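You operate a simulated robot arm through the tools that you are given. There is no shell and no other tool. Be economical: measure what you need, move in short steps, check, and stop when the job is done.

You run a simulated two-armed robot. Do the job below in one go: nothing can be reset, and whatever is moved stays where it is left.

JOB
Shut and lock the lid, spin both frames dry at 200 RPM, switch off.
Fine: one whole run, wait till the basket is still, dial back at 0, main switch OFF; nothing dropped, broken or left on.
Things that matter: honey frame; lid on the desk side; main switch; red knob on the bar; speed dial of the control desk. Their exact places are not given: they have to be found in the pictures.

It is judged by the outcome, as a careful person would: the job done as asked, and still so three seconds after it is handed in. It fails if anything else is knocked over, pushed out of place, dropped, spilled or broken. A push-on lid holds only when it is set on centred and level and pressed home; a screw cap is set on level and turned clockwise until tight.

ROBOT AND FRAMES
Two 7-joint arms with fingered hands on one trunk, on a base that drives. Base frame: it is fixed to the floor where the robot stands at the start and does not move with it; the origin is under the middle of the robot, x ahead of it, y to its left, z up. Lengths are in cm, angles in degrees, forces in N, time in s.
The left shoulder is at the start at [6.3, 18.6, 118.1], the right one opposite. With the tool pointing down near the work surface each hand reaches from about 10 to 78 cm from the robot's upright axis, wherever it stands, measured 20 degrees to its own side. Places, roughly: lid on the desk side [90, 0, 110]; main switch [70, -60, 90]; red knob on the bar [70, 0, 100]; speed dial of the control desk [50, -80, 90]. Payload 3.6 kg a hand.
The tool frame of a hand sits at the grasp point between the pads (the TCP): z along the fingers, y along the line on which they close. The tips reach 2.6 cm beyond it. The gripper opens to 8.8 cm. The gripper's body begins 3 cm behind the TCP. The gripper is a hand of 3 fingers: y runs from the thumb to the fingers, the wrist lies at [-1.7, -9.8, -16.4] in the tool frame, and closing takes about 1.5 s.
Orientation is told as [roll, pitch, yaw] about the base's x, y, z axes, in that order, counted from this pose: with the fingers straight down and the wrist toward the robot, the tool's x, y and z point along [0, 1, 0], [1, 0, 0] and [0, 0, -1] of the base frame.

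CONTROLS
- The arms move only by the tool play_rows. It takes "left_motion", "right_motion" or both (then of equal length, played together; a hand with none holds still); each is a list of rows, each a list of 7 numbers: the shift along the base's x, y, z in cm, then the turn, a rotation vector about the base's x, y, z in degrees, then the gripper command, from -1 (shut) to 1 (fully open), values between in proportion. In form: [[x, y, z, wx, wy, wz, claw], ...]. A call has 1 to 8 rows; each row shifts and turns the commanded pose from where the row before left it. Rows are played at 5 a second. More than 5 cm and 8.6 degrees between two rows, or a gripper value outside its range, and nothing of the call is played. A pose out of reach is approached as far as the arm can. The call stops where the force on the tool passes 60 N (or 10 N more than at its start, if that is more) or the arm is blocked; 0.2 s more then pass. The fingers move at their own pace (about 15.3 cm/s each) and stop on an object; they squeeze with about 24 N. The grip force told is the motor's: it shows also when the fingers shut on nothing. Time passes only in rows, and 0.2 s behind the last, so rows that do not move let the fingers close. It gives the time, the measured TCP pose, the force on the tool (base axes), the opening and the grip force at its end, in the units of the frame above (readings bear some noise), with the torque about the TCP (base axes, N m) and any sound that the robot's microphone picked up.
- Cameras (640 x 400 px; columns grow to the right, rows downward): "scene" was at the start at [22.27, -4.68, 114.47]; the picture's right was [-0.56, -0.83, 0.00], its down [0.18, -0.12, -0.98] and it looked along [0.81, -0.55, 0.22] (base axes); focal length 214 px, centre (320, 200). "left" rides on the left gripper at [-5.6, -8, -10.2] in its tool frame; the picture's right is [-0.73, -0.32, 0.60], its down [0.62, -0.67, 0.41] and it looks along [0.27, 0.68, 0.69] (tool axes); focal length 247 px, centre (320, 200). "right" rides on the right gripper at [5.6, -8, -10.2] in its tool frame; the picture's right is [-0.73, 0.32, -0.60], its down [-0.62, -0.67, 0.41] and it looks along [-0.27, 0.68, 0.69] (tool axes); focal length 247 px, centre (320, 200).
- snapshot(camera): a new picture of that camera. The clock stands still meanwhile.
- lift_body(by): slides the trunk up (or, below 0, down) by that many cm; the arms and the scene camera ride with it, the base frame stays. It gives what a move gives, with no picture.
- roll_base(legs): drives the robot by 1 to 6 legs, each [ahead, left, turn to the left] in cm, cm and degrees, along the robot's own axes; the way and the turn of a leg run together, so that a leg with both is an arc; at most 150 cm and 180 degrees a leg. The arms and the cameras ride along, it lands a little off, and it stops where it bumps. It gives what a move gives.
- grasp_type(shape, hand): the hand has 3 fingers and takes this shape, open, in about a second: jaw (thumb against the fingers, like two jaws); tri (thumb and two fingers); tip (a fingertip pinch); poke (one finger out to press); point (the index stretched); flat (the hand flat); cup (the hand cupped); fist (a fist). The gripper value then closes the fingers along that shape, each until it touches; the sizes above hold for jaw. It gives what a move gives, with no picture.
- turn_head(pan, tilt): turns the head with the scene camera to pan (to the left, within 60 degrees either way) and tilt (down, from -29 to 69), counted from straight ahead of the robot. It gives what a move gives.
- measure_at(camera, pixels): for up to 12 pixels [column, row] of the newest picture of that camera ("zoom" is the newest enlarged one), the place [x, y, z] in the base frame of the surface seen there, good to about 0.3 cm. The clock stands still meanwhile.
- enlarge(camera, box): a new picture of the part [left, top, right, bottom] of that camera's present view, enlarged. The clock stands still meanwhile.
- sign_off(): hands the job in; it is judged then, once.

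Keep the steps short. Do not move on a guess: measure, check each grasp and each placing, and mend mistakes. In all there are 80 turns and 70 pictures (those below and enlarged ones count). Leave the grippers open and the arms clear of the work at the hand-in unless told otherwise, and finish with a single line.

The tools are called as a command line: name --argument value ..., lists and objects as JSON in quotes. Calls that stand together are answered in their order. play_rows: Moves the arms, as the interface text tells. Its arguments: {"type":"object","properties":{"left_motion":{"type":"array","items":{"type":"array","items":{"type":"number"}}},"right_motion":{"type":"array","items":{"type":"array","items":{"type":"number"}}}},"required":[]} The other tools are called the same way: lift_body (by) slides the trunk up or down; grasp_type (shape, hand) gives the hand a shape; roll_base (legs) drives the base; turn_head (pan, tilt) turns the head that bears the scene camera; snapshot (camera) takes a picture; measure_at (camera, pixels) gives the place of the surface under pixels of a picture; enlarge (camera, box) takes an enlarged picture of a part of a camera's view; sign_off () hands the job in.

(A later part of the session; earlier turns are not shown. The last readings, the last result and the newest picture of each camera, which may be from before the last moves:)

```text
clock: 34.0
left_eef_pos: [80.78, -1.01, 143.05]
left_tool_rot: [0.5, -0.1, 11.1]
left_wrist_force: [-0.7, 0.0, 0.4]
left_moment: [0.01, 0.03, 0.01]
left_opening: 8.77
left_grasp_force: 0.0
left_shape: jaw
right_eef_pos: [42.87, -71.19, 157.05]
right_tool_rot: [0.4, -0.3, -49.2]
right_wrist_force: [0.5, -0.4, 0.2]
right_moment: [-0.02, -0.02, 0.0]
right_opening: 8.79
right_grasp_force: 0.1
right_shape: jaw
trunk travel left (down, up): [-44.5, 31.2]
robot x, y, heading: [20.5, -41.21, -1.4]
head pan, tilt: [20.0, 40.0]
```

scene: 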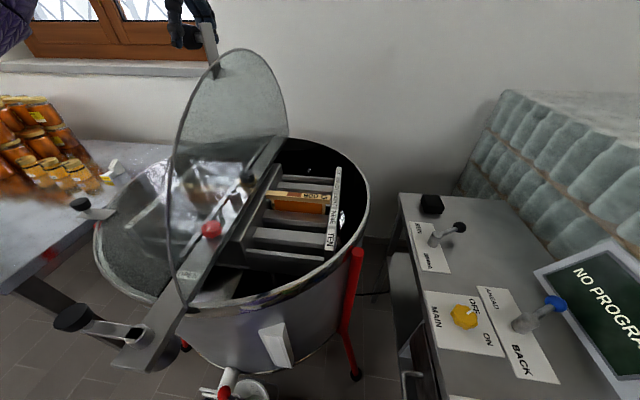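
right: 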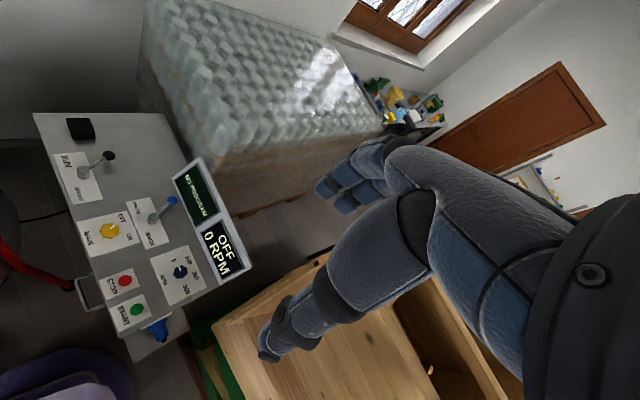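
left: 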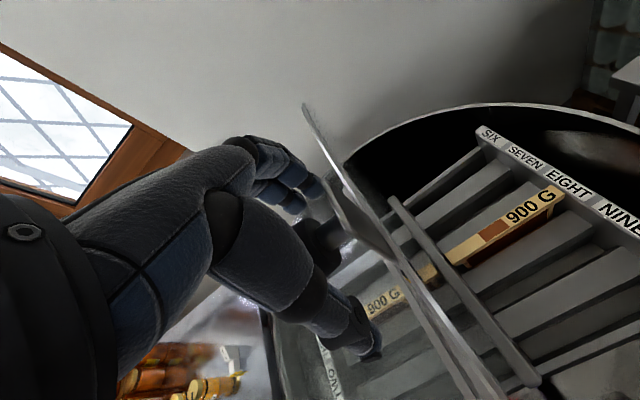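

lift_body --by -6

play_rows --left_motion '[[0.2, 0, -0.6, 0, 0, 0, 1], [0, 0, -0.3, 0, 0, 0, 1], [0, 0, 0, 0, 0, 0, -1], [0, 0, 0, 0, 0, 0, -1], [0, 0, 0, 0, 0, 0, -1], [0, 0, 0, 0, 0, 0, -1], [0, 0, 0, 0, 0, 0, -1], [0, 0, 0, 0, 0, 0, -1]]'

snapshot --camera "left"

```text
clock: 35.0
left_eef_pos: [80.73, -1.12, 137.08]
left_tool_rot: [0.6, -0.2, 11.2]
left_wrist_force: [0.0, 0.0, 0.3]
left_moment: [-0.02, -0.02, 0.01]
left_opening: 8.73
left_grasp_force: 0.0
left_shape: jaw
right_eef_pos: [42.83, -71.32, 150.87]
right_tool_rot: [0.6, -0.3, -49.0]
right_wrist_force: [0.5, -0.1, 0.6]
right_moment: [0.0, -0.01, -0.01]
right_opening: 8.78
right_grasp_force: 0.1
right_shape: jaw
trunk travel left (down, up): [-38.5, 37.2]
robot x, y, heading: [20.73, -41.05, -1.3]
head pan, tilt: [20.0, 40.0]
```

```text
clock: 36.8
left_eef_pos: [81.2, -1.08, 135.89]
left_tool_rot: [0.5, 0.1, 11.2]
left_wrist_force: [6.7, -0.7, -8.8]
left_moment: [-0.11, 0.03, -0.34]
left_opening: 2.27
left_grasp_force: 24.4
left_shape: jaw
right_eef_pos: [43.16, -71.21, 150.75]
right_tool_rot: [0.5, -0.3, -49.0]
right_wrist_force: [0.1, -0.3, -0.3]
right_moment: [0.0, -0.02, -0.01]
right_opening: 8.77
right_grasp_force: 0.1
right_shape: jaw
trunk travel left (down, up): [-38.5, 37.2]
robot x, y, heading: [20.3, -40.75, -1.4]
head pan, tilt: [20.0, 40.0]
```

```text
36 pictures are left
```

left: 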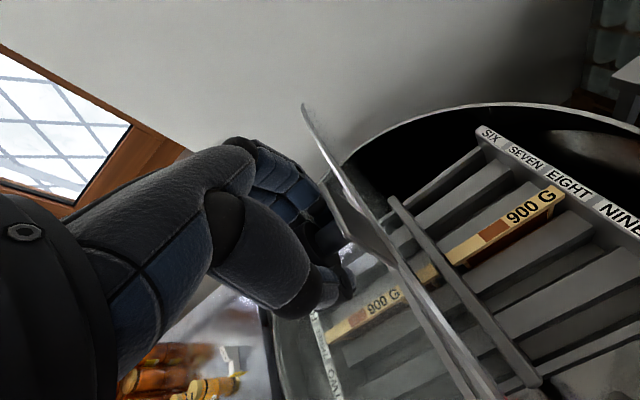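

Same grip as before. Arc from 0° to 40°.

play_rows --left_motion '[[0.64, -3.32, 0.05, 0, 0, 0, -1], [0.64, -3.31, -0.25, 0, 0, 0, -1], [0.63, -3.28, -0.53, 0, 0, 0, -1], [0.62, -3.22, -0.83, 0, 0, 0, -1], [0.61, -3.14, -1.11, 0, 0, 0, -1], [0.59, -3.02, -1.38, 0, 0, 0, -1], [0.56, -2.91, -1.65, 0, 0, 0, -1], [0.53, -2.75, -1.9, 0, 0, 0, -1]]'

snapshot --camera "scene"

```text
clock: 38.6
left_eef_pos: [85.87, -25.75, 128.08]
left_tool_rot: [0.6, 0.3, 11.2]
left_wrist_force: [4.0, 10.8, -13.7]
left_moment: [0.24, -0.05, -0.06]
left_opening: 2.21
left_grasp_force: 23.9
left_shape: jaw
right_eef_pos: [43.19, -71.05, 150.84]
right_tool_rot: [0.4, -0.3, -49.0]
right_wrist_force: [0.3, 0.1, 0.5]
right_moment: [0.0, 0.02, 0.01]
right_opening: 8.75
right_grasp_force: 0.1
right_shape: jaw
trunk travel left (down, up): [-38.5, 37.2]
robot x, y, heading: [20.67, -40.83, -1.4]
head pan, tilt: [20.0, 40.0]
```

```text
35 pictures are left
```

scene: 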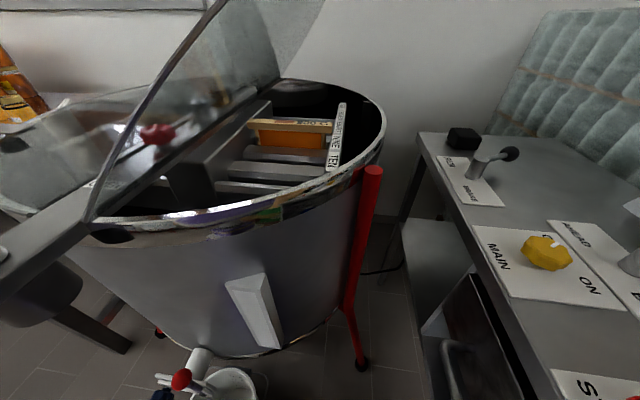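

Tracking well, 17 N. On to 70°.

play_rows --left_motion '[[0.5, -2.57, -2.13, 0, 0, 0, -1], [0.46, -2.39, -2.36, 0, 0, 0, -1], [0.42, -2.17, -2.55, 0, 0, 0, -1], [0.38, -1.94, -2.74, 0, 0, 0, -1], [0.33, -1.7, -2.9, 0, 0, 0, -1], [0.28, -1.45, -3.05, 0, 0, 0, -1]]'

snapshot --camera "scene"

```text
clock: 40.0
left_eef_pos: [88.41, -37.79, 112.82]
left_tool_rot: [0.8, 0.2, 11.6]
left_wrist_force: [-1.5, 24.3, -11.1]
left_moment: [0.62, 0.3, 0.24]
left_opening: 2.11
left_grasp_force: 23.7
left_shape: jaw
right_eef_pos: [42.98, -70.86, 150.87]
right_tool_rot: [0.5, -0.3, -49.1]
right_wrist_force: [-0.2, -0.2, 0.9]
right_moment: [0.02, 0.01, 0.0]
right_opening: 8.78
right_grasp_force: 0.1
right_shape: jaw
trunk travel left (down, up): [-38.5, 37.2]
robot x, y, heading: [20.57, -40.91, -1.7]
head pan, tilt: [20.0, 40.0]
```

```text
34 pictures are left
```

scene: 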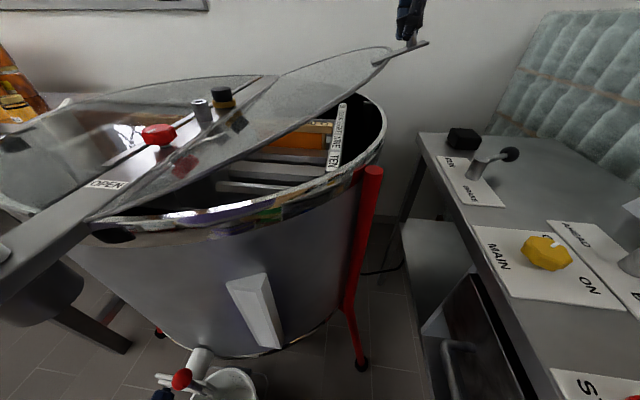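

Pulling inward 24 N: I'm slightly outside the arc, so I ease inward for the next steps to ~85°.

play_rows --left_motion '[[0.13, -0.7, -3.1, 0, 0, 0, -1], [0.1, -0.55, -3.2, 0, 0, 0, -1], [0.07, -0.4, -3.0, 0, 0, 0, -1]]'

snapshot --camera "scene"

```text
clock: 40.8
left_eef_pos: [88.5, -40.22, 103.69]
left_tool_rot: [0.4, -0.2, 11.0]
left_wrist_force: [10.5, -0.5, 0.4]
left_moment: [0.02, -0.03, 0.06]
left_opening: 2.29
left_grasp_force: 24.1
left_shape: jaw
right_eef_pos: [43.0, -71.22, 150.8]
right_tool_rot: [0.5, -0.3, -49.1]
right_wrist_force: [0.1, 0.3, -0.4]
right_moment: [0.03, -0.01, -0.02]
right_opening: 8.77
right_grasp_force: 0.0
right_shape: jaw
trunk travel left (down, up): [-38.5, 37.2]
robot x, y, heading: [20.09, -40.58, -1.3]
head pan, tilt: [20.0, 40.0]
```

```text
33 pictures are left
```

scene: 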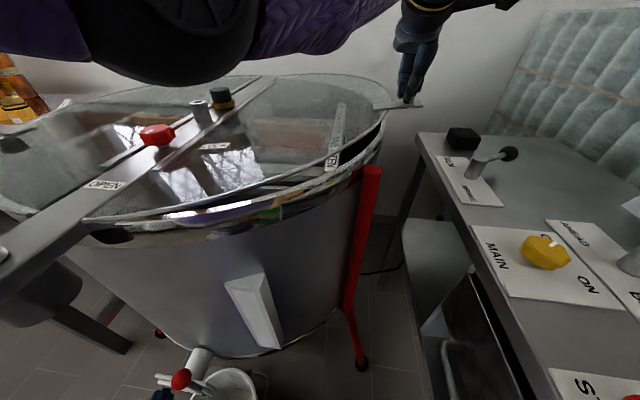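

Nearly closed, a few cm gap. Lower the last bit slowly.

play_rows --left_motion '[[0, -0.1, -1.2, 0, 0, 0, -1], [0, 0, -1.2, 0, 0, 0, -1], [0, 0, -0.8, 0, 0, 0, -1], [0, 0, -0.6, 0, 0, 0, -1], [0, 0, 0, 0, 0, 0, -1]]'

enlarge --camera "scene" --box '[80, 50, 480, 300]'

```text
clock: 42.0
left_eef_pos: [88.5, -40.58, 99.74]
left_tool_rot: [0.3, -0.2, 10.8]
left_wrist_force: [16.8, -22.0, 2.9]
left_moment: [-0.12, -0.16, -0.24]
left_opening: 2.29
left_grasp_force: 23.8
left_shape: jaw
right_eef_pos: [43.07, -71.56, 150.75]
right_tool_rot: [0.6, -0.1, -49.2]
right_wrist_force: [-0.1, -0.5, 0.2]
right_moment: [0.03, -0.02, -0.03]
right_opening: 8.79
right_grasp_force: 0.0
right_shape: jaw
trunk travel left (down, up): [-38.5, 37.2]
robot x, y, heading: [20.69, -40.73, -1.3]
head pan, tilt: [20.0, 40.0]
```

```text
1.60 times, centred on (280, 175) of scene
```

zoom: 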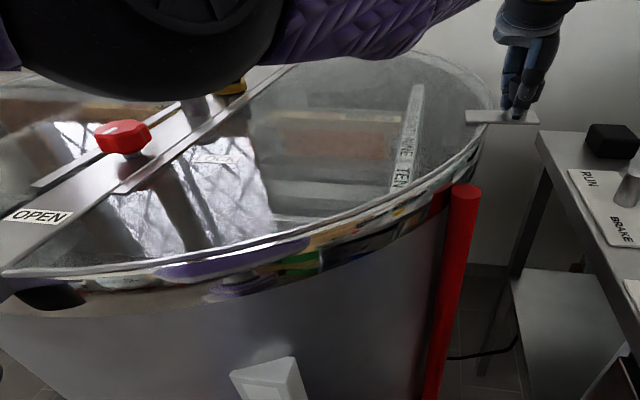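

play_rows --left_motion '[[0, -0.5, -0.3, 0, 0, 0, -1], [0, -0.2, -0.5, 0, 0, 0, -1], [0, 0, 0, 0, 0, 0, -1]]'

enlarge --camera "scene" --box '[80, 50, 480, 300]'

```text
clock: 42.8
left_eef_pos: [88.65, -40.74, 98.72]
left_tool_rot: [0.7, 0.0, 11.3]
left_wrist_force: [15.9, -6.1, -0.5]
left_moment: [-0.05, -0.15, 0.0]
left_opening: 2.28
left_grasp_force: 23.6
left_shape: jaw
right_eef_pos: [43.08, -71.42, 150.75]
right_tool_rot: [0.5, -0.2, -49.0]
right_wrist_force: [0.1, 0.0, -0.5]
right_moment: [-0.02, 0.0, 0.02]
right_opening: 8.76
right_grasp_force: 0.1
right_shape: jaw
trunk travel left (down, up): [-38.5, 37.2]
robot x, y, heading: [20.39, -41.42, -0.9]
head pan, tilt: [20.0, 40.0]
```

```text
1.60 times, centred on (280, 175) of scene
```

zoom: 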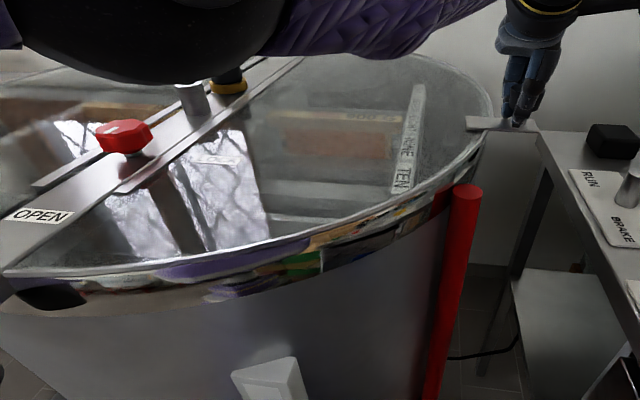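

Still no downward resistance; go on until the rim stops the lid.

play_rows --left_motion '[[0, 0, -0.5, 0, 0, 0, -1], [0, 0, -0.5, 0, 0, 0, -1], [0, 0, -0.4, 0, 0, 0, -1], [0, 0, 0, 0, 0, 0, -1]]'

enlarge --camera "scene" --box '[80, 50, 480, 300]'

```text
clock: 43.8
left_eef_pos: [88.56, -40.79, 98.51]
left_tool_rot: [0.2, -1.1, 11.2]
left_wrist_force: [11.9, 4.0, 29.5]
left_moment: [0.02, -0.23, 0.17]
left_opening: 2.45
left_grasp_force: 24.0
left_shape: jaw
right_eef_pos: [42.66, -71.2, 150.9]
right_tool_rot: [0.6, -0.3, -49.0]
right_wrist_force: [-0.3, 0.1, 0.7]
right_moment: [-0.02, -0.01, 0.01]
right_opening: 8.77
right_grasp_force: 0.1
right_shape: jaw
trunk travel left (down, up): [-38.5, 37.2]
robot x, y, heading: [20.37, -41.23, -1.3]
head pan, tilt: [20.0, 40.0]
```

```text
1.60 times, centred on (280, 175) of scene
```

zoom: 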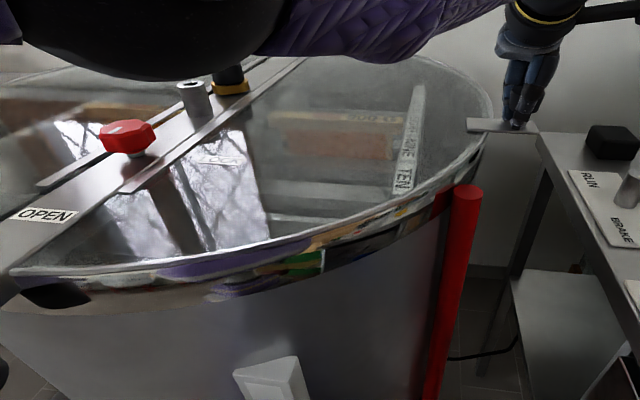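

Rim contact at 29 N: lid is down. Relieve, open, and rise.

play_rows --left_motion '[[0, 0, 1.0, 0, 0, 0, -1], [0, 0, 0, 0, 0, 0, 1], [0, 0, 0, 0, 0, 0, 1], [0, 0, 0, 0, 0, 0, 1], [0, 0, 3, 0, 0, 0, 1], [0, 0, 4.5, 0, 0, 0, 1], [-2, 2, 4, 0, 0, 0, 1], [-2, 3, 3, 0, 0, 0, 1]]'

snapshot --camera "left"

snapshot --camera "scene"

```text
clock: 45.6
left_eef_pos: [84.7, -36.11, 113.27]
left_tool_rot: [0.6, 0.0, 11.1]
left_wrist_force: [-1.1, 0.6, -0.7]
left_moment: [0.01, 0.0, 0.04]
left_opening: 8.78
left_grasp_force: 0.0
left_shape: jaw
right_eef_pos: [42.81, -71.27, 150.92]
right_tool_rot: [0.6, -0.4, -49.1]
right_wrist_force: [0.2, 0.3, -0.9]
right_moment: [0.03, -0.05, -0.01]
right_opening: 8.78
right_grasp_force: 0.1
right_shape: jaw
trunk travel left (down, up): [-38.5, 37.2]
robot x, y, heading: [20.37, -41.04, -1.2]
head pan, tilt: [20.0, 40.0]
```

```text
29 pictures are left
```

left: 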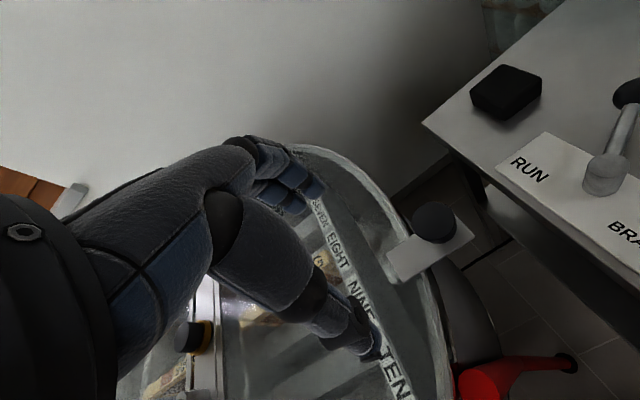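

```text
28 pictures are left
```

scene: 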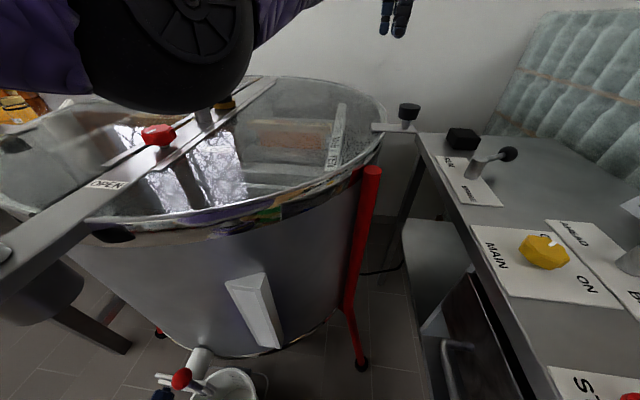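

Lid down and level. Next the red knob; zoom in and measure it.

enlarge --camera "scene" --box '[70, 100, 230, 200]'

measure_at --camera "zoom" --pixels '[[348, 112], [300, 130], [395, 130], [345, 165], [350, 100], [330, 112], [375, 110], [348, 190], [150, 335]]'

```text
4.00 times, centred on (150, 150) of scene
```

zoom: 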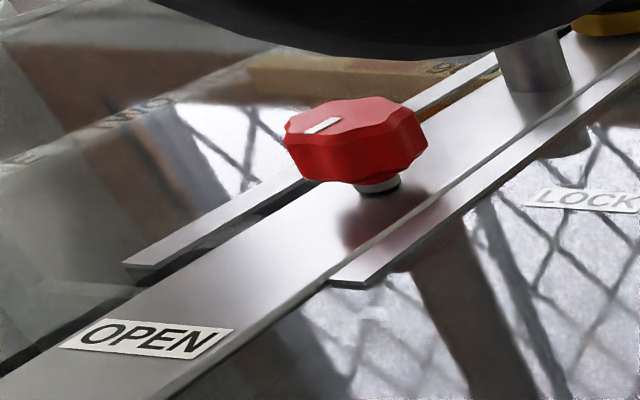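

```text
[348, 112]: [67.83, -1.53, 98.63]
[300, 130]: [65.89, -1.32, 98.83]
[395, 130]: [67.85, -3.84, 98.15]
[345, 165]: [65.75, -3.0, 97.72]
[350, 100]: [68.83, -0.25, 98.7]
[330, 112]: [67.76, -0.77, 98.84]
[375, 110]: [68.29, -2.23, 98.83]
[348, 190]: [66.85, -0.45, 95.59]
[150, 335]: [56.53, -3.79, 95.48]
```

The mark points to OPEN (toward me); LOCK is on the desk side, so the knob must turn +90° (counter-clockwise from above). Centre ≈ (67.3,-1.9). I move the left hand over it, yawing to about −20.

play_rows --left_motion '[[-2.17, 4.27, 0, 0, 0, -4, 1], [-2.17, 4.27, 0, 0, 0, -4, 1], [-2.17, 4.27, 0, 0, 0, -4, 1], [-2.17, 4.27, 0, 0, 0, -4, 1], [-2.17, 4.27, 0, 0, 0, -4, 1], [-2.17, 4.27, 0, 0, 0, -4, 1], [-2.17, 4.27, 0, 0, 0, -4, 1], [-2.17, 4.27, 0, 0, 0, -4, 1]]'

snapshot --camera "left"

```text
clock: 47.4
left_eef_pos: [68.41, -1.24, 112.44]
left_tool_rot: [0.5, -0.1, -20.9]
left_wrist_force: [-0.1, 0.9, -0.1]
left_moment: [-0.05, 0.01, -0.01]
left_opening: 8.8
left_grasp_force: 0.1
left_shape: jaw
left hand out of reach, approached as far as the arm can: row 6
right_eef_pos: [42.9, -71.14, 150.88]
right_tool_rot: [0.5, -0.2, -49.0]
right_wrist_force: [0.6, 0.4, -0.1]
right_moment: [-0.01, -0.03, 0.01]
right_opening: 8.78
right_grasp_force: 0.1
right_shape: jaw
trunk travel left (down, up): [-38.5, 37.2]
robot x, y, heading: [20.44, -40.52, -1.3]
head pan, tilt: [20.0, 40.0]
```

```text
26 pictures are left
```

left: 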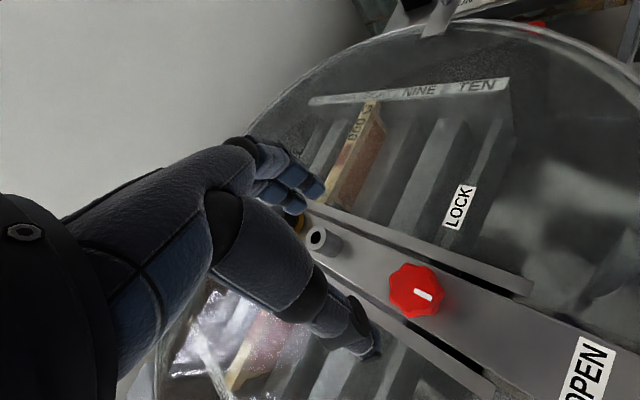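

measure_at --camera "left" --pixels '[[417, 290], [392, 293], [442, 285], [415, 266], [423, 294], [460, 208], [588, 370], [318, 240], [415, 316]]'

```text
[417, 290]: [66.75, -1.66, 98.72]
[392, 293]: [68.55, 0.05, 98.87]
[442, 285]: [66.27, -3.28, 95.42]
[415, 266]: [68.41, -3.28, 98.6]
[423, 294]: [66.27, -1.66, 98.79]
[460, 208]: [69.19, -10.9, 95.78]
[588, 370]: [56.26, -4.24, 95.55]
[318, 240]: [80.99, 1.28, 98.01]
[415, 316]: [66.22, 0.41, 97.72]
```

Knob centre (67.1,-1.5), LOCK is +89° from OPEN. Descend and close.

play_rows --left_motion '[[-0.7, -0.1, -4, 0, 0, 0, 1], [-0.6, -0.1, -4, 0, 0, 0, 1], [0, 0, -3.4, 0, 0, 0, 1], [0, 0, -2.2, 0, 0, 0, 1], [0, 0, 0, 0, 0, 0, 1]]'

```text
clock: 48.6
left_eef_pos: [66.79, -1.44, 98.79]
left_tool_rot: [0.5, -0.1, -20.8]
left_wrist_force: [0.4, 0.9, -0.4]
left_moment: [0.01, 0.01, -0.04]
left_opening: 8.8
left_grasp_force: 0.1
left_shape: jaw
right_eef_pos: [42.92, -71.34, 150.88]
right_tool_rot: [0.5, -0.3, -49.0]
right_wrist_force: [0.0, 0.0, 0.0]
right_moment: [0.0, 0.01, -0.04]
right_opening: 8.78
right_grasp_force: 0.1
right_shape: jaw
trunk travel left (down, up): [-38.5, 37.2]
robot x, y, heading: [20.61, -40.92, -1.3]
head pan, tilt: [20.0, 40.0]
```

play_rows --left_motion '[[0.2, 0, 0, 0, 0, 0, -1], [0, 0, 0, 0, 0, 0, -1], [0, 0, 0, 0, 0, 0, -1], [0, 0, 0, 0, 0, 0, -1], [0, 0, 0, 0, 0, 0, -1], [0, 0, 0, 0, 0, 0, -1], [0, 0, 0, 0, 0, 0, -1], [0, 0, 0, 0, 0, 0, -1]]'

play_rows --left_motion '[[0, 0, 0, 0, 0, 8, -1], [0, 0, 0, 0, 0, 8, -1], [0, 0, 0, 0, 0, 8, -1], [0, 0, 0, 0, 0, 8, -1], [0, 0, 0, 0, 0, 8, -1], [0, 0, 0, 0, 0, 8, -1]]'

snapshot --camera "left"

```text
clock: 50.4
left_eef_pos: [67.1, -1.51, 98.94]
left_tool_rot: [0.4, 0.0, -20.8]
left_wrist_force: [3.8, 1.1, -1.8]
left_moment: [0.01, -0.08, 0.01]
left_opening: 3.84
left_grasp_force: 23.9
left_shape: jaw
right_eef_pos: [43.0, -71.21, 150.89]
right_tool_rot: [0.6, -0.1, -49.0]
right_wrist_force: [-0.3, -0.1, -0.3]
right_moment: [-0.01, -0.01, 0.02]
right_opening: 8.77
right_grasp_force: 0.1
right_shape: jaw
trunk travel left (down, up): [-38.5, 37.2]
robot x, y, heading: [20.63, -40.84, -1.0]
head pan, tilt: [20.0, 40.0]
```

```text
clock: 51.8
left_eef_pos: [67.32, -0.61, 100.36]
left_tool_rot: [0.1, -1.5, 28.6]
left_wrist_force: [-8.0, -17.3, -15.0]
left_moment: [-0.19, 0.01, -0.11]
left_opening: 3.57
left_grasp_force: 24.0
left_shape: jaw
right_eef_pos: [42.8, -71.54, 150.82]
right_tool_rot: [0.6, -0.1, -49.0]
right_wrist_force: [-1.0, -0.9, -0.2]
right_moment: [0.02, -0.01, -0.01]
right_opening: 8.77
right_grasp_force: 0.0
right_shape: jaw
trunk travel left (down, up): [-38.5, 37.2]
robot x, y, heading: [20.72, -41.14, -1.3]
head pan, tilt: [20.0, 40.0]
```

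```text
25 pictures are left
```

left: 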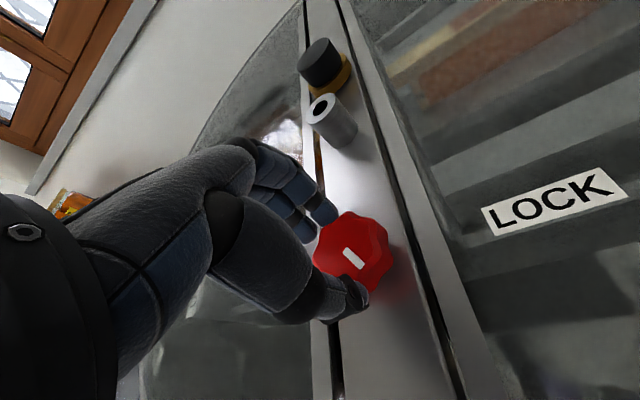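

Mark is about half-way to LOCK; the hand has slipped up a bit. I open, re-centre with some yaw wound back, and lower.

play_rows --left_motion '[[0, 0, 0, 0, 0, 0, 1], [0, 0, 0, 0, 0, 0, 1], [0, 0, 0, 0, 0, 0, 1], [0, 0, 0, 0, 0, -7, 1], [0, 0, 0, 0, 0, -7, 1], [0, 0, 0, 0, 0, -7, 1], [0, 0, 0, 0, 0, -7, 1]]'

snapshot --camera "left"

```text
clock: 53.4
left_eef_pos: [67.0, -1.37, 98.83]
left_tool_rot: [0.5, 0.0, -1.1]
left_wrist_force: [0.5, 0.0, -0.4]
left_moment: [0.01, 0.01, -0.04]
left_opening: 8.78
left_grasp_force: 0.0
left_shape: jaw
right_eef_pos: [42.86, -71.28, 150.82]
right_tool_rot: [0.6, -0.3, -49.1]
right_wrist_force: [-0.5, 1.0, 0.3]
right_moment: [0.03, 0.03, 0.03]
right_opening: 8.79
right_grasp_force: 0.1
right_shape: jaw
trunk travel left (down, up): [-38.5, 37.2]
robot x, y, heading: [20.21, -40.77, -1.2]
head pan, tilt: [20.0, 40.0]
```

```text
24 pictures are left
```

left: 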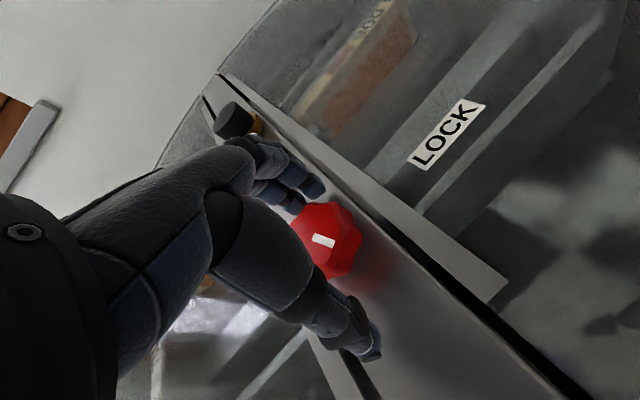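

The knob only turned about 25° before slipping. I grip lower (z ~98.2) and turn again with a slight downward bias.

play_rows --left_motion '[[0.1, -0.1, -0.5, 0, 0, 0, 1], [0, 0, 0, 0, 0, 0, -1], [0, 0, 0, 0, 0, 0, -1], [0, 0, 0, 0, 0, 0, -1], [0, 0, 0, 0, 0, 0, -1], [0, 0, 0, 0, 0, 0, -1], [0, 0, 0, 0, 0, 0, -1], [0, 0, 0, 0, 0, 0, -1]]'

play_rows --left_motion '[[0, 0, -0.1, 0, 0, 5, -1], [0, 0, -0.1, 0, 0, 5, -1], [0, 0, -0.1, 0, 0, 5, -1], [0, 0, -0.1, 0, 0, 5, -1], [0, 0, -0.1, 0, 0, 5, -1], [0, 0, -0.1, 0, 0, 5, -1], [0, 0, -0.1, 0, 0, 5, -1], [0, 0, -0.1, 0, 0, 5, -1]]'

snapshot --camera "left"

```text
clock: 55.2
left_eef_pos: [67.08, -1.41, 98.43]
left_tool_rot: [0.5, 0.0, -0.8]
left_wrist_force: [-1.0, -1.1, -3.5]
left_moment: [-0.03, 0.07, 0.0]
left_opening: 3.79
left_grasp_force: 23.9
left_shape: jaw
right_eef_pos: [42.85, -71.21, 150.92]
right_tool_rot: [0.6, -0.2, -49.0]
right_wrist_force: [-0.5, 0.0, -0.4]
right_moment: [0.0, -0.02, -0.01]
right_opening: 8.79
right_grasp_force: 0.0
right_shape: jaw
trunk travel left (down, up): [-38.5, 37.2]
robot x, y, heading: [20.43, -41.09, -1.3]
head pan, tilt: [20.0, 40.0]
```

```text
clock: 57.0
left_eef_pos: [67.12, -1.68, 98.07]
left_tool_rot: [0.4, -0.8, 39.2]
left_wrist_force: [8.1, -5.9, 39.2]
left_moment: [-0.6, 0.81, -0.27]
left_opening: 3.74
left_grasp_force: 23.6
left_shape: jaw
right_eef_pos: [42.63, -71.72, 150.85]
right_tool_rot: [0.6, -0.2, -49.0]
right_wrist_force: [1.0, 0.2, 0.2]
right_moment: [-0.02, -0.05, 0.01]
right_opening: 8.78
right_grasp_force: 0.1
right_shape: jaw
trunk travel left (down, up): [-38.5, 37.2]
robot x, y, heading: [20.61, -40.94, -1.5]
head pan, tilt: [20.0, 40.0]
```

```text
23 pictures are left
```

left: 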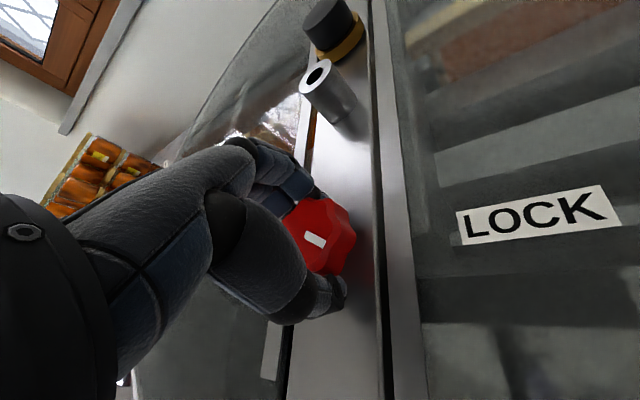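

That turned with the hand (~40°). Ease the downward press and turn about 32° more.

play_rows --left_motion '[[0, 0, 0.5, 0, 0, 0, -1], [0, 0, 0, 0, 0, 5, -1], [0, 0, 0, 0, 0, 5, -1], [0, 0, 0, 0, 0, 5, -1], [0, 0, 0, 0, 0, 5, -1], [0, 0, 0, 0, 0, 5, -1], [0, 0, 0, 0, 0, 5, -1], [0, 0, 0, 0, 0, 3, -1]]'

snapshot --camera "left"

```text
clock: 58.8
left_eef_pos: [66.81, 0.99, 99.44]
left_tool_rot: [0.8, -3.2, 74.0]
left_wrist_force: [-3.4, 8.1, 16.5]
left_moment: [-0.02, 0.06, -0.04]
left_opening: 2.12
left_grasp_force: 23.9
left_shape: jaw
right_eef_pos: [42.66, -71.25, 150.92]
right_tool_rot: [0.6, -0.4, -49.0]
right_wrist_force: [-0.7, -0.1, 0.1]
right_moment: [0.0, 0.01, 0.0]
right_opening: 8.81
right_grasp_force: 0.1
right_shape: jaw
trunk travel left (down, up): [-38.5, 37.2]
robot x, y, heading: [20.64, -40.82, -1.3]
head pan, tilt: [20.0, 40.0]
```

```text
22 pictures are left
```

left: 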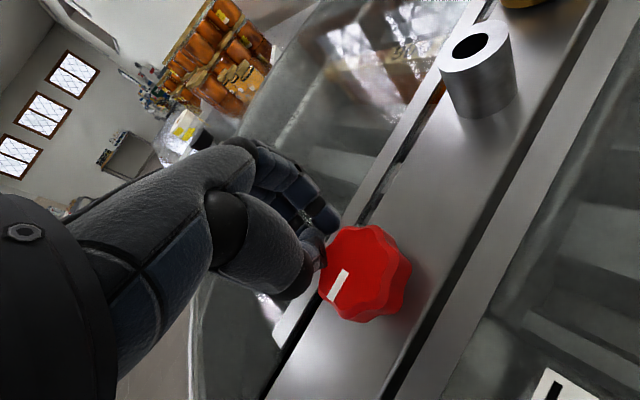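

It slipped off. I open, and measure the knob again at close range before re-gripping.

measure_at --camera "left" --pixels '[[362, 268], [345, 235], [395, 240], [322, 285], [385, 300], [358, 312], [338, 287], [400, 262], [378, 230], [330, 250], [495, 48], [370, 350]]'

play_rows --left_motion '[[0, 0, 0, 0, 0, 0, 1], [0, 0, 0, 0, 0, 0, 1], [0, 0, 0, 0, 0, 0, 1], [0, 0, 3, 0, 0, 0, 1], [0, 0, 3, 0, 0, -8, 1], [0, 0, 0, 0, 0, -8, 1], [0, 0, 0, 0, 0, -8, 1], [0, 0, 0, 0, 0, -8, 1]]'

play_rows --left_motion '[[0, 0, 0, 0, 0, -8, 1], [0, 0, 0, 0, 0, -8, 1], [0, 0, 0, 0, 0, -8, 1], [0, 0, 0, 0, 0, -8, 1], [0, 0, 0, 0, 0, -8, 1], [0, 0, 0, 0, 0, -8, 1], [0, 0, 0, 0, 0, 0, 1]]'

snapshot --camera "left"

```text
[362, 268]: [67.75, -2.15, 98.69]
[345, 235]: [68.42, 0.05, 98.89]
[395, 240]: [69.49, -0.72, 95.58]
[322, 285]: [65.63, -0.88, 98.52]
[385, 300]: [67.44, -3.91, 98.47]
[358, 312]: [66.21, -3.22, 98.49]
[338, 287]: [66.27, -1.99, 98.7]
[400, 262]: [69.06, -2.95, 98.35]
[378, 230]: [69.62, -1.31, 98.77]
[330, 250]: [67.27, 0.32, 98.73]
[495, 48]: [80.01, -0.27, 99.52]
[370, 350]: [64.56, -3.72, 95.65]
```

```text
clock: 60.6
left_eef_pos: [67.08, -1.44, 104.21]
left_tool_rot: [0.5, 0.0, 40.0]
left_wrist_force: [0.6, -0.8, 0.0]
left_moment: [-0.01, 0.0, -0.01]
left_opening: 8.76
left_grasp_force: 0.1
left_shape: jaw
right_eef_pos: [42.81, -71.34, 150.75]
right_tool_rot: [0.6, -0.3, -49.1]
right_wrist_force: [0.6, -0.5, 0.5]
right_moment: [0.03, -0.01, -0.02]
right_opening: 8.76
right_grasp_force: 0.1
right_shape: jaw
trunk travel left (down, up): [-38.5, 37.2]
robot x, y, heading: [20.41, -41.09, -1.4]
head pan, tilt: [20.0, 40.0]
```

```text
clock: 62.2
left_eef_pos: [67.1, -1.38, 104.07]
left_tool_rot: [0.5, 0.0, -7.9]
left_wrist_force: [0.4, 0.1, 0.0]
left_moment: [0.01, -0.01, 0.04]
left_opening: 8.8
left_grasp_force: 0.0
left_shape: jaw
right_eef_pos: [42.85, -71.14, 150.87]
right_tool_rot: [0.6, -0.4, -49.0]
right_wrist_force: [-0.3, -0.4, 0.0]
right_moment: [-0.01, 0.02, -0.02]
right_opening: 8.81
right_grasp_force: 0.0
right_shape: jaw
trunk travel left (down, up): [-38.5, 37.2]
robot x, y, heading: [20.65, -40.77, -1.1]
head pan, tilt: [20.0, 40.0]
```

```text
21 pictures are left
```

left: 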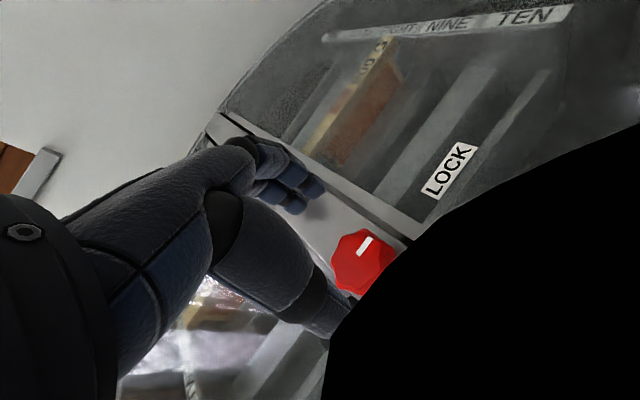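

The mark now appears to point at LOCK. I check by zooming and measuring.

enlarge --camera "left" --box '[300, 130, 500, 310]'

measure_at --camera "left" --pixels '[[366, 245], [360, 253], [371, 238], [362, 262], [335, 262], [390, 250], [362, 232], [448, 172]]'

```text
2.22 times, centred on (400, 220) of left
```

zoom: 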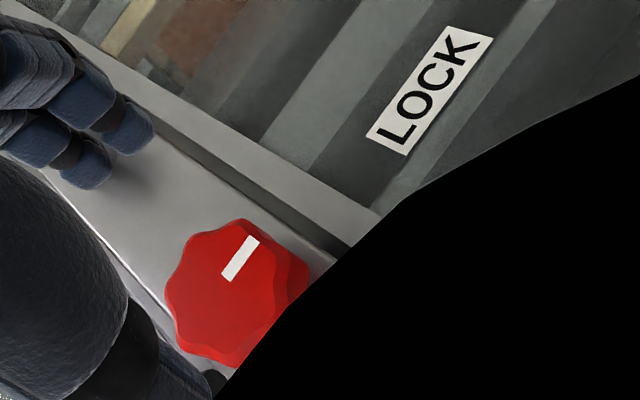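

```text
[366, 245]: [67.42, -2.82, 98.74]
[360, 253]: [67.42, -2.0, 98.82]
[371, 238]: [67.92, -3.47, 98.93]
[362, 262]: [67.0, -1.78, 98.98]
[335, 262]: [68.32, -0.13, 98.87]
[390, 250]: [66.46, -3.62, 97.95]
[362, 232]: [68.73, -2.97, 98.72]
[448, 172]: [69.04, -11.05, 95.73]
```

Mark points at LOCK (direction −72° vs label −77°). The lid is locked. Now the left hand goes up and clear, and the right hand moves toward the yellow MAIN switch.

play_rows --left_motion '[[0, 0, 4, 0, 0, 0, 1], [0, 0, 4, 0, 0, 0, 1], [-1, 0.5, 4, 0, 0, 2, 1], [-2, 0.5, 4, 0, 0, 2, 1], [-2, 1, 4, 0, 0, 2, 1], [-2, 1, 4, 0, 0, 2, 1], [-2, 1, 3, 0, 0, 2, 1], [-2, 1, 3, 0, 0, 0, 1]]' --right_motion '[[2, 1.2, -3.9, 0, 0, 8, 1], [2, 1.2, -3.9, 0, 0, 8, 1], [2, 1.2, -3.9, 0, 0, 8, 1], [2, 1.2, -3.9, 0, 0, 8, 1], [2, 1.2, -3.9, 0, 0, 8, 1], [2, 1.2, -3.9, 0, 0, 8, 1], [2, 1.2, -3.9, 0, 0, 8, 1], [2, 1.2, -3.9, 0, 0, 8, 1]]'

turn_head --pan -35 --tilt 45

snapshot --camera "right"

```text
clock: 64.0
left_eef_pos: [55.51, 4.29, 134.54]
left_tool_rot: [0.2, -0.4, 2.1]
left_wrist_force: [-0.6, 0.2, -0.4]
left_moment: [0.02, 0.01, -0.01]
left_opening: 8.79
left_grasp_force: 0.0
left_shape: jaw
right_eef_pos: [58.3, -61.28, 120.07]
right_tool_rot: [-0.2, -0.6, 15.2]
right_wrist_force: [0.0, 0.0, -0.1]
right_moment: [0.0, -0.01, 0.0]
right_opening: 8.77
right_grasp_force: 0.0
right_shape: jaw
trunk travel left (down, up): [-38.5, 37.2]
robot x, y, heading: [20.43, -41.15, -1.4]
head pan, tilt: [20.0, 40.0]
```

```text
clock: 65.2
left_eef_pos: [55.68, 4.34, 134.37]
left_tool_rot: [0.1, -0.3, 2.2]
left_wrist_force: [0.0, -0.1, -0.3]
left_moment: [0.02, 0.0, -0.01]
left_opening: 8.77
left_grasp_force: 0.1
left_shape: jaw
right_eef_pos: [58.26, -61.16, 120.14]
right_tool_rot: [-0.1, -0.3, 15.0]
right_wrist_force: [0.5, 0.8, 0.6]
right_moment: [-0.01, 0.0, -0.04]
right_opening: 8.78
right_grasp_force: 0.1
right_shape: jaw
trunk travel left (down, up): [-38.5, 37.2]
robot x, y, heading: [20.58, -41.03, -1.1]
head pan, tilt: [-35.0, 45.0]
```

```text
19 pictures are left
```

right: 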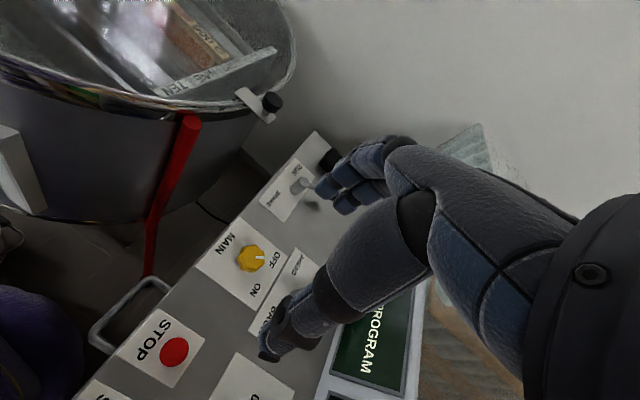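

measure_at --camera "right" --pixels '[[250, 258], [236, 260], [265, 258], [250, 243], [251, 272], [259, 257], [276, 257], [257, 290], [174, 352], [300, 186]]'

snapshot --camera "scene"

```text
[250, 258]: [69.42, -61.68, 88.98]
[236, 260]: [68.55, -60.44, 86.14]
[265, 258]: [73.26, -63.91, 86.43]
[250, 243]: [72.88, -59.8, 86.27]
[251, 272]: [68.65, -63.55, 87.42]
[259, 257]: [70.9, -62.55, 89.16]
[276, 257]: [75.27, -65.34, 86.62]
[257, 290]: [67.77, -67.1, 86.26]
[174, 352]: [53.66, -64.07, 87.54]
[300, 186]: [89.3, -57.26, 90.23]
```

```text
18 pictures are left
```

scene: 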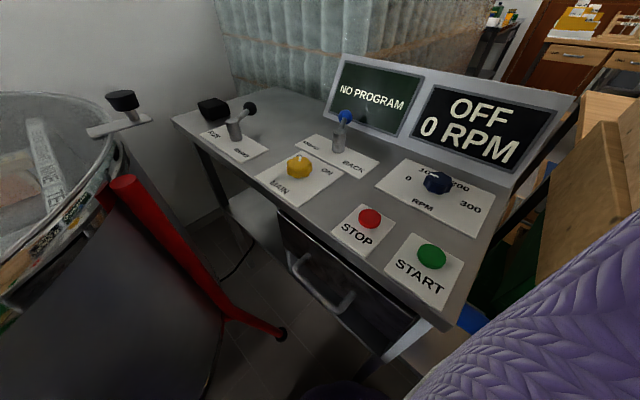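

MAIN centre (69.8,-61.7), top z 89.1; OFF at −33°, ON at −110°, so a clockwise turn of ~80°. Move the right hand over it, then down.

play_rows --right_motion '[[1.92, -0.08, -3.9, 0, 0, 3.5, 1], [1.92, -0.08, -3.9, 0, 0, 3.5, 1], [1.92, -0.08, -3.9, 0, 0, 3.5, 1], [1.92, -0.08, -3.9, 0, 0, 3.5, 1], [1.92, -0.08, -3.9, 0, 0, 3.5, 1], [1.92, -0.08, -3.9, 0, 0, 3.5, 1], [0, 0, 0, 0, 0, 0, 1]]'

snapshot --camera "right"

```text
clock: 66.8
left_eef_pos: [56.1, 3.66, 134.47]
left_tool_rot: [0.4, -0.1, 2.3]
left_wrist_force: [-0.6, 0.3, -0.1]
left_moment: [0.0, -0.02, -0.04]
left_opening: 8.77
left_grasp_force: 0.0
left_shape: jaw
right_eef_pos: [70.23, -62.29, 96.5]
right_tool_rot: [0.6, -0.3, 36.1]
right_wrist_force: [-0.2, 0.1, 0.5]
right_moment: [0.02, 0.0, 0.0]
right_opening: 8.8
right_grasp_force: 0.1
right_shape: jaw
trunk travel left (down, up): [-38.5, 37.2]
robot x, y, heading: [20.79, -40.91, -1.4]
head pan, tilt: [-35.0, 45.0]
```

```text
17 pictures are left
```

right: 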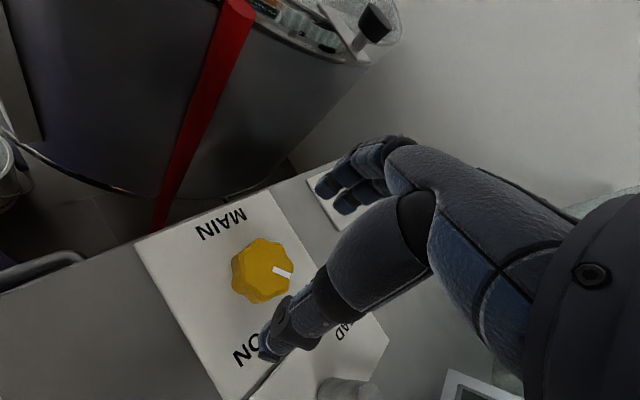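

measure_at --camera "right" --pixels '[[263, 267], [256, 240], [235, 262], [262, 298], [292, 255], [282, 272], [272, 270], [345, 390]]'

```text
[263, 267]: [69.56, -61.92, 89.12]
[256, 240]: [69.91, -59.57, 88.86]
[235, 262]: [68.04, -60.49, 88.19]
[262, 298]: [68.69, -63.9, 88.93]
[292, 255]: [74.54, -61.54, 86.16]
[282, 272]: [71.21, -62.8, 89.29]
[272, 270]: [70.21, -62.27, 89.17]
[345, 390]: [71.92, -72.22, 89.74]
```

Shift (−0.5,+0.45), descend and close.

play_rows --right_motion '[[-0.5, 0.45, -2.5, 0, 0, 0, 1], [0, 0, -2.5, 0, 0, 0, 1], [0, 0, -2.2, 0, 0, 0, 1], [0, 0, 0, 0, 0, 0, -1], [0, 0, 0, 0, 0, 0, -1], [0, 0, 0, 0, 0, 0, -1], [0, 0, 0, 0, 0, 0, -1], [0, 0, 0, 0, 0, 0, -1]]'

play_rows --right_motion '[[0, 0, 0, 0, 0, -5, -1], [0, 0, 0, 0, 0, -5, -1], [0, 0, 0, 0, 0, -5, -1], [0, 0, 0, 0, 0, -5, -1], [0, 0, 0, 0, 0, -5, -1], [0, 0, 0, 0, 0, -5, -1], [0, 0, 0, 0, 0, -5, -1], [0, 0, 0, 0, 0, -5, -1]]'

snapshot --camera "right"

```text
clock: 68.6
left_eef_pos: [56.21, 3.53, 134.36]
left_tool_rot: [0.5, 0.0, 2.2]
left_wrist_force: [0.1, -0.2, 0.0]
left_moment: [-0.01, 0.0, -0.03]
left_opening: 8.79
left_grasp_force: 0.0
left_shape: jaw
right_eef_pos: [69.1, -62.28, 91.64]
right_tool_rot: [0.5, -0.2, 36.1]
right_wrist_force: [2.3, 1.5, 7.6]
right_moment: [0.05, -0.17, -0.01]
right_opening: 2.63
right_grasp_force: 23.7
right_shape: jaw
right hand out of reach, approached as far as the arm can: row 2, 3
trunk travel left (down, up): [-38.5, 37.2]
robot x, y, heading: [20.64, -41.05, -1.2]
head pan, tilt: [-35.0, 45.0]
```

```text
clock: 70.4
left_eef_pos: [56.25, 3.62, 134.45]
left_tool_rot: [0.5, -0.1, 2.2]
left_wrist_force: [-0.8, -0.6, -0.1]
left_moment: [0.0, 0.04, 0.01]
left_opening: 8.76
left_grasp_force: 0.0
left_shape: jaw
right_eef_pos: [68.42, -63.75, 93.2]
right_tool_rot: [0.7, -0.2, -4.1]
right_wrist_force: [-0.7, 0.2, -0.6]
right_moment: [0.0, -0.01, -0.01]
right_opening: 1.62
right_grasp_force: 24.0
right_shape: jaw
right hand out of reach, approached as far as the arm can: row 3, 4, 5, 6, 7, 8
trunk travel left (down, up): [-38.5, 37.2]
robot x, y, heading: [20.86, -40.98, -1.3]
head pan, tilt: [-35.0, 45.0]
```

```text
16 pictures are left
```

right: 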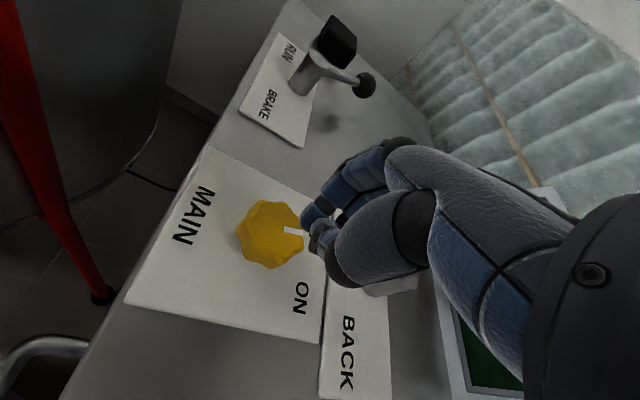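

The arm cannot fold that low with the trunk this high. I open, rise 17 cm with some yaw wound back, then lower the trunk 12 cm.

play_rows --right_motion '[[0, 0, 0, 0, 0, 0, 1], [0, 0, 0, 0, 0, 0, 1], [0, 0, 3.5, 0, 0, 0, 1], [0, 0, 4.5, 0, 0, 6, 1], [0, 0, 4.5, 0, 0, 6, 1], [0, 0, 4.5, 0, 0, 6, 1], [0, 0, 0, 0, 0, 6, 1]]'

lift_body --by -13

```text
clock: 72.0
left_eef_pos: [56.22, 3.48, 134.44]
left_tool_rot: [0.6, 0.0, 2.3]
left_wrist_force: [0.2, -0.7, -0.2]
left_moment: [-0.03, 0.01, 0.01]
left_opening: 8.81
left_grasp_force: 0.0
left_shape: jaw
right_eef_pos: [68.6, -63.71, 110.29]
right_tool_rot: [0.6, -0.4, 20.1]
right_wrist_force: [0.0, -0.1, 0.6]
right_moment: [0.03, 0.02, 0.0]
right_opening: 8.78
right_grasp_force: 0.1
right_shape: jaw
trunk travel left (down, up): [-38.5, 37.2]
robot x, y, heading: [20.62, -41.28, -1.3]
head pan, tilt: [-35.0, 45.0]
```

```text
clock: 73.6
left_eef_pos: [56.01, 3.49, 121.17]
left_tool_rot: [0.5, -0.1, 2.2]
left_wrist_force: [0.1, 0.0, -0.1]
left_moment: [0.02, -0.01, 0.01]
left_opening: 8.77
left_grasp_force: 0.0
left_shape: jaw
right_eef_pos: [68.48, -63.8, 97.39]
right_tool_rot: [0.7, -0.3, 20.0]
right_wrist_force: [-0.3, -0.7, 0.3]
right_moment: [-0.01, 0.05, -0.01]
right_opening: 8.78
right_grasp_force: 0.0
right_shape: jaw
trunk travel left (down, up): [-25.5, 50.2]
robot x, y, heading: [20.57, -41.06, -1.1]
head pan, tilt: [-35.0, 45.0]
```

play_rows --right_motion '[[0.6, 1.0, -1, 0, 0, 0, 1], [0.5, 1.0, -2, 0, 0, 0, 1], [0, 0, -2.6, 0, 0, 0, 1], [0, 0, -2.5, 0, 0, 0, 1], [0, 0, 0, 0, 0, 0, 1]]'

snapshot --camera "right"

```text
clock: 74.8
left_eef_pos: [56.16, 3.49, 121.31]
left_tool_rot: [0.5, -0.1, 2.3]
left_wrist_force: [0.3, -0.6, -0.6]
left_moment: [-0.01, -0.01, -0.01]
left_opening: 8.78
left_grasp_force: 0.2
left_shape: jaw
right_eef_pos: [69.6, -61.95, 89.28]
right_tool_rot: [0.6, -0.3, 20.0]
right_wrist_force: [-0.1, -0.2, 0.1]
right_moment: [0.01, -0.01, 0.01]
right_opening: 8.74
right_grasp_force: 0.1
right_shape: jaw
trunk travel left (down, up): [-25.5, 50.2]
robot x, y, heading: [20.71, -41.25, -1.4]
head pan, tilt: [-35.0, 45.0]
```

```text
15 pictures are left
```

right: 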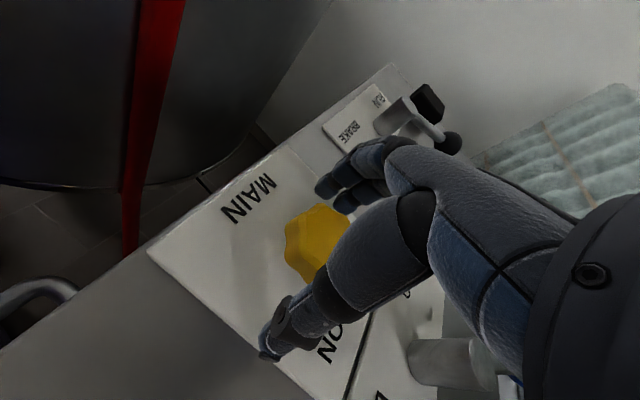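

In place with the knob centred. Close, then turn −80° in two parts.

play_rows --right_motion '[[0, 0, 0, 0, 0, 0, -1], [0, 0, 0, 0, 0, 0, -1], [0, 0, 0, 0, 0, 0, -1], [0, 0, 0, 0, 0, 0, -1], [0, 0, 0, 0, 0, 0, -1], [0, 0, 0, 0, 0, 0, -1], [0, 0, 0, 0, 0, 0, -1]]'

play_rows --right_motion '[[0, 0, -0.05, 0, 0, -5, -1], [0, 0, -0.05, 0, 0, -5, -1], [0, 0, -0.05, 0, 0, -5, -1], [0, 0, -0.05, 0, 0, -5, -1], [0, 0, -0.05, 0, 0, -5, -1], [0, 0, -0.05, 0, 0, -5, -1], [0, 0, -0.05, 0, 0, -5, -1], [0, 0, -0.05, 0, 0, -5, -1]]'

play_rows --right_motion '[[0, 0, 0, 0, 0, -5, -1], [0, 0, 0, 0, 0, -5, -1], [0, 0, 0, 0, 0, -5, -1], [0, 0, 0, 0, 0, -5, -1], [0, 0, 0, 0, 0, -5, -1], [0, 0, 0, 0, 0, -5, -1], [0, 0, 0, 0, 0, -5, -1], [0, 0, 0, 0, 0, -5, -1]]'

snapshot --camera "right"

```text
clock: 76.4
left_eef_pos: [56.23, 3.51, 121.1]
left_tool_rot: [0.5, 0.0, 2.1]
left_wrist_force: [-0.4, 0.0, 0.4]
left_moment: [0.01, 0.0, 0.0]
left_opening: 8.79
left_grasp_force: 0.1
left_shape: jaw
right_eef_pos: [69.63, -61.88, 89.34]
right_tool_rot: [0.7, -0.2, 20.0]
right_wrist_force: [2.3, -1.5, -0.8]
right_moment: [-0.07, -0.07, -0.02]
right_opening: 3.8
right_grasp_force: 24.0
right_shape: jaw
trunk travel left (down, up): [-25.5, 50.2]
robot x, y, heading: [20.81, -40.87, -1.1]
head pan, tilt: [-35.0, 45.0]
```

```text
clock: 78.2
left_eef_pos: [56.18, 3.68, 121.22]
left_tool_rot: [0.5, -0.1, 2.2]
left_wrist_force: [0.8, 0.2, 0.0]
left_moment: [0.03, 0.02, 0.05]
left_opening: 8.79
left_grasp_force: 0.1
left_shape: jaw
right_eef_pos: [69.69, -61.78, 89.12]
right_tool_rot: [0.7, -0.6, -20.1]
right_wrist_force: [3.1, 7.7, 25.1]
right_moment: [0.12, -0.09, 0.03]
right_opening: 3.93
right_grasp_force: 23.8
right_shape: jaw
trunk travel left (down, up): [-25.5, 50.2]
robot x, y, heading: [20.38, -41.34, -1.3]
head pan, tilt: [-35.0, 45.0]
```

```text
clock: 80.0
left_eef_pos: [56.1, 3.54, 121.21]
left_tool_rot: [0.5, -0.2, 2.1]
left_wrist_force: [0.4, -0.2, 0.8]
left_moment: [-0.01, 0.01, -0.02]
left_opening: 8.79
left_grasp_force: 0.0
left_shape: jaw
right_eef_pos: [68.66, -64.02, 89.22]
right_tool_rot: [-0.4, -0.1, -60.2]
right_wrist_force: [-17.1, -1.5, -8.4]
right_moment: [-0.13, -0.07, 0.22]
right_opening: 2.53
right_grasp_force: 24.2
right_shape: jaw
right hand out of reach, approached as far as the arm can: row 6, 7, 8
trunk travel left (down, up): [-25.5, 50.2]
robot x, y, heading: [20.56, -40.8, -1.3]
head pan, tilt: [-35.0, 45.0]
```

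```text
14 pictures are left
```

right: 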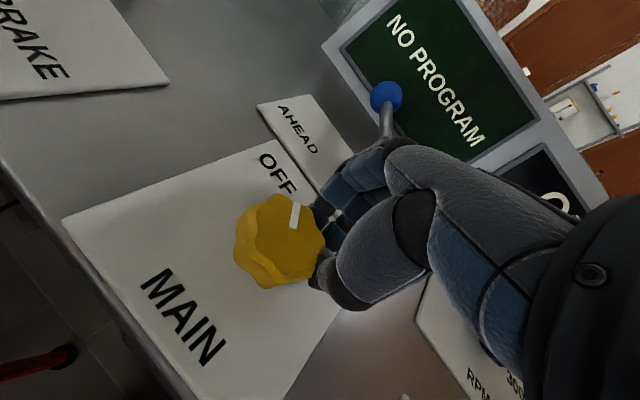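

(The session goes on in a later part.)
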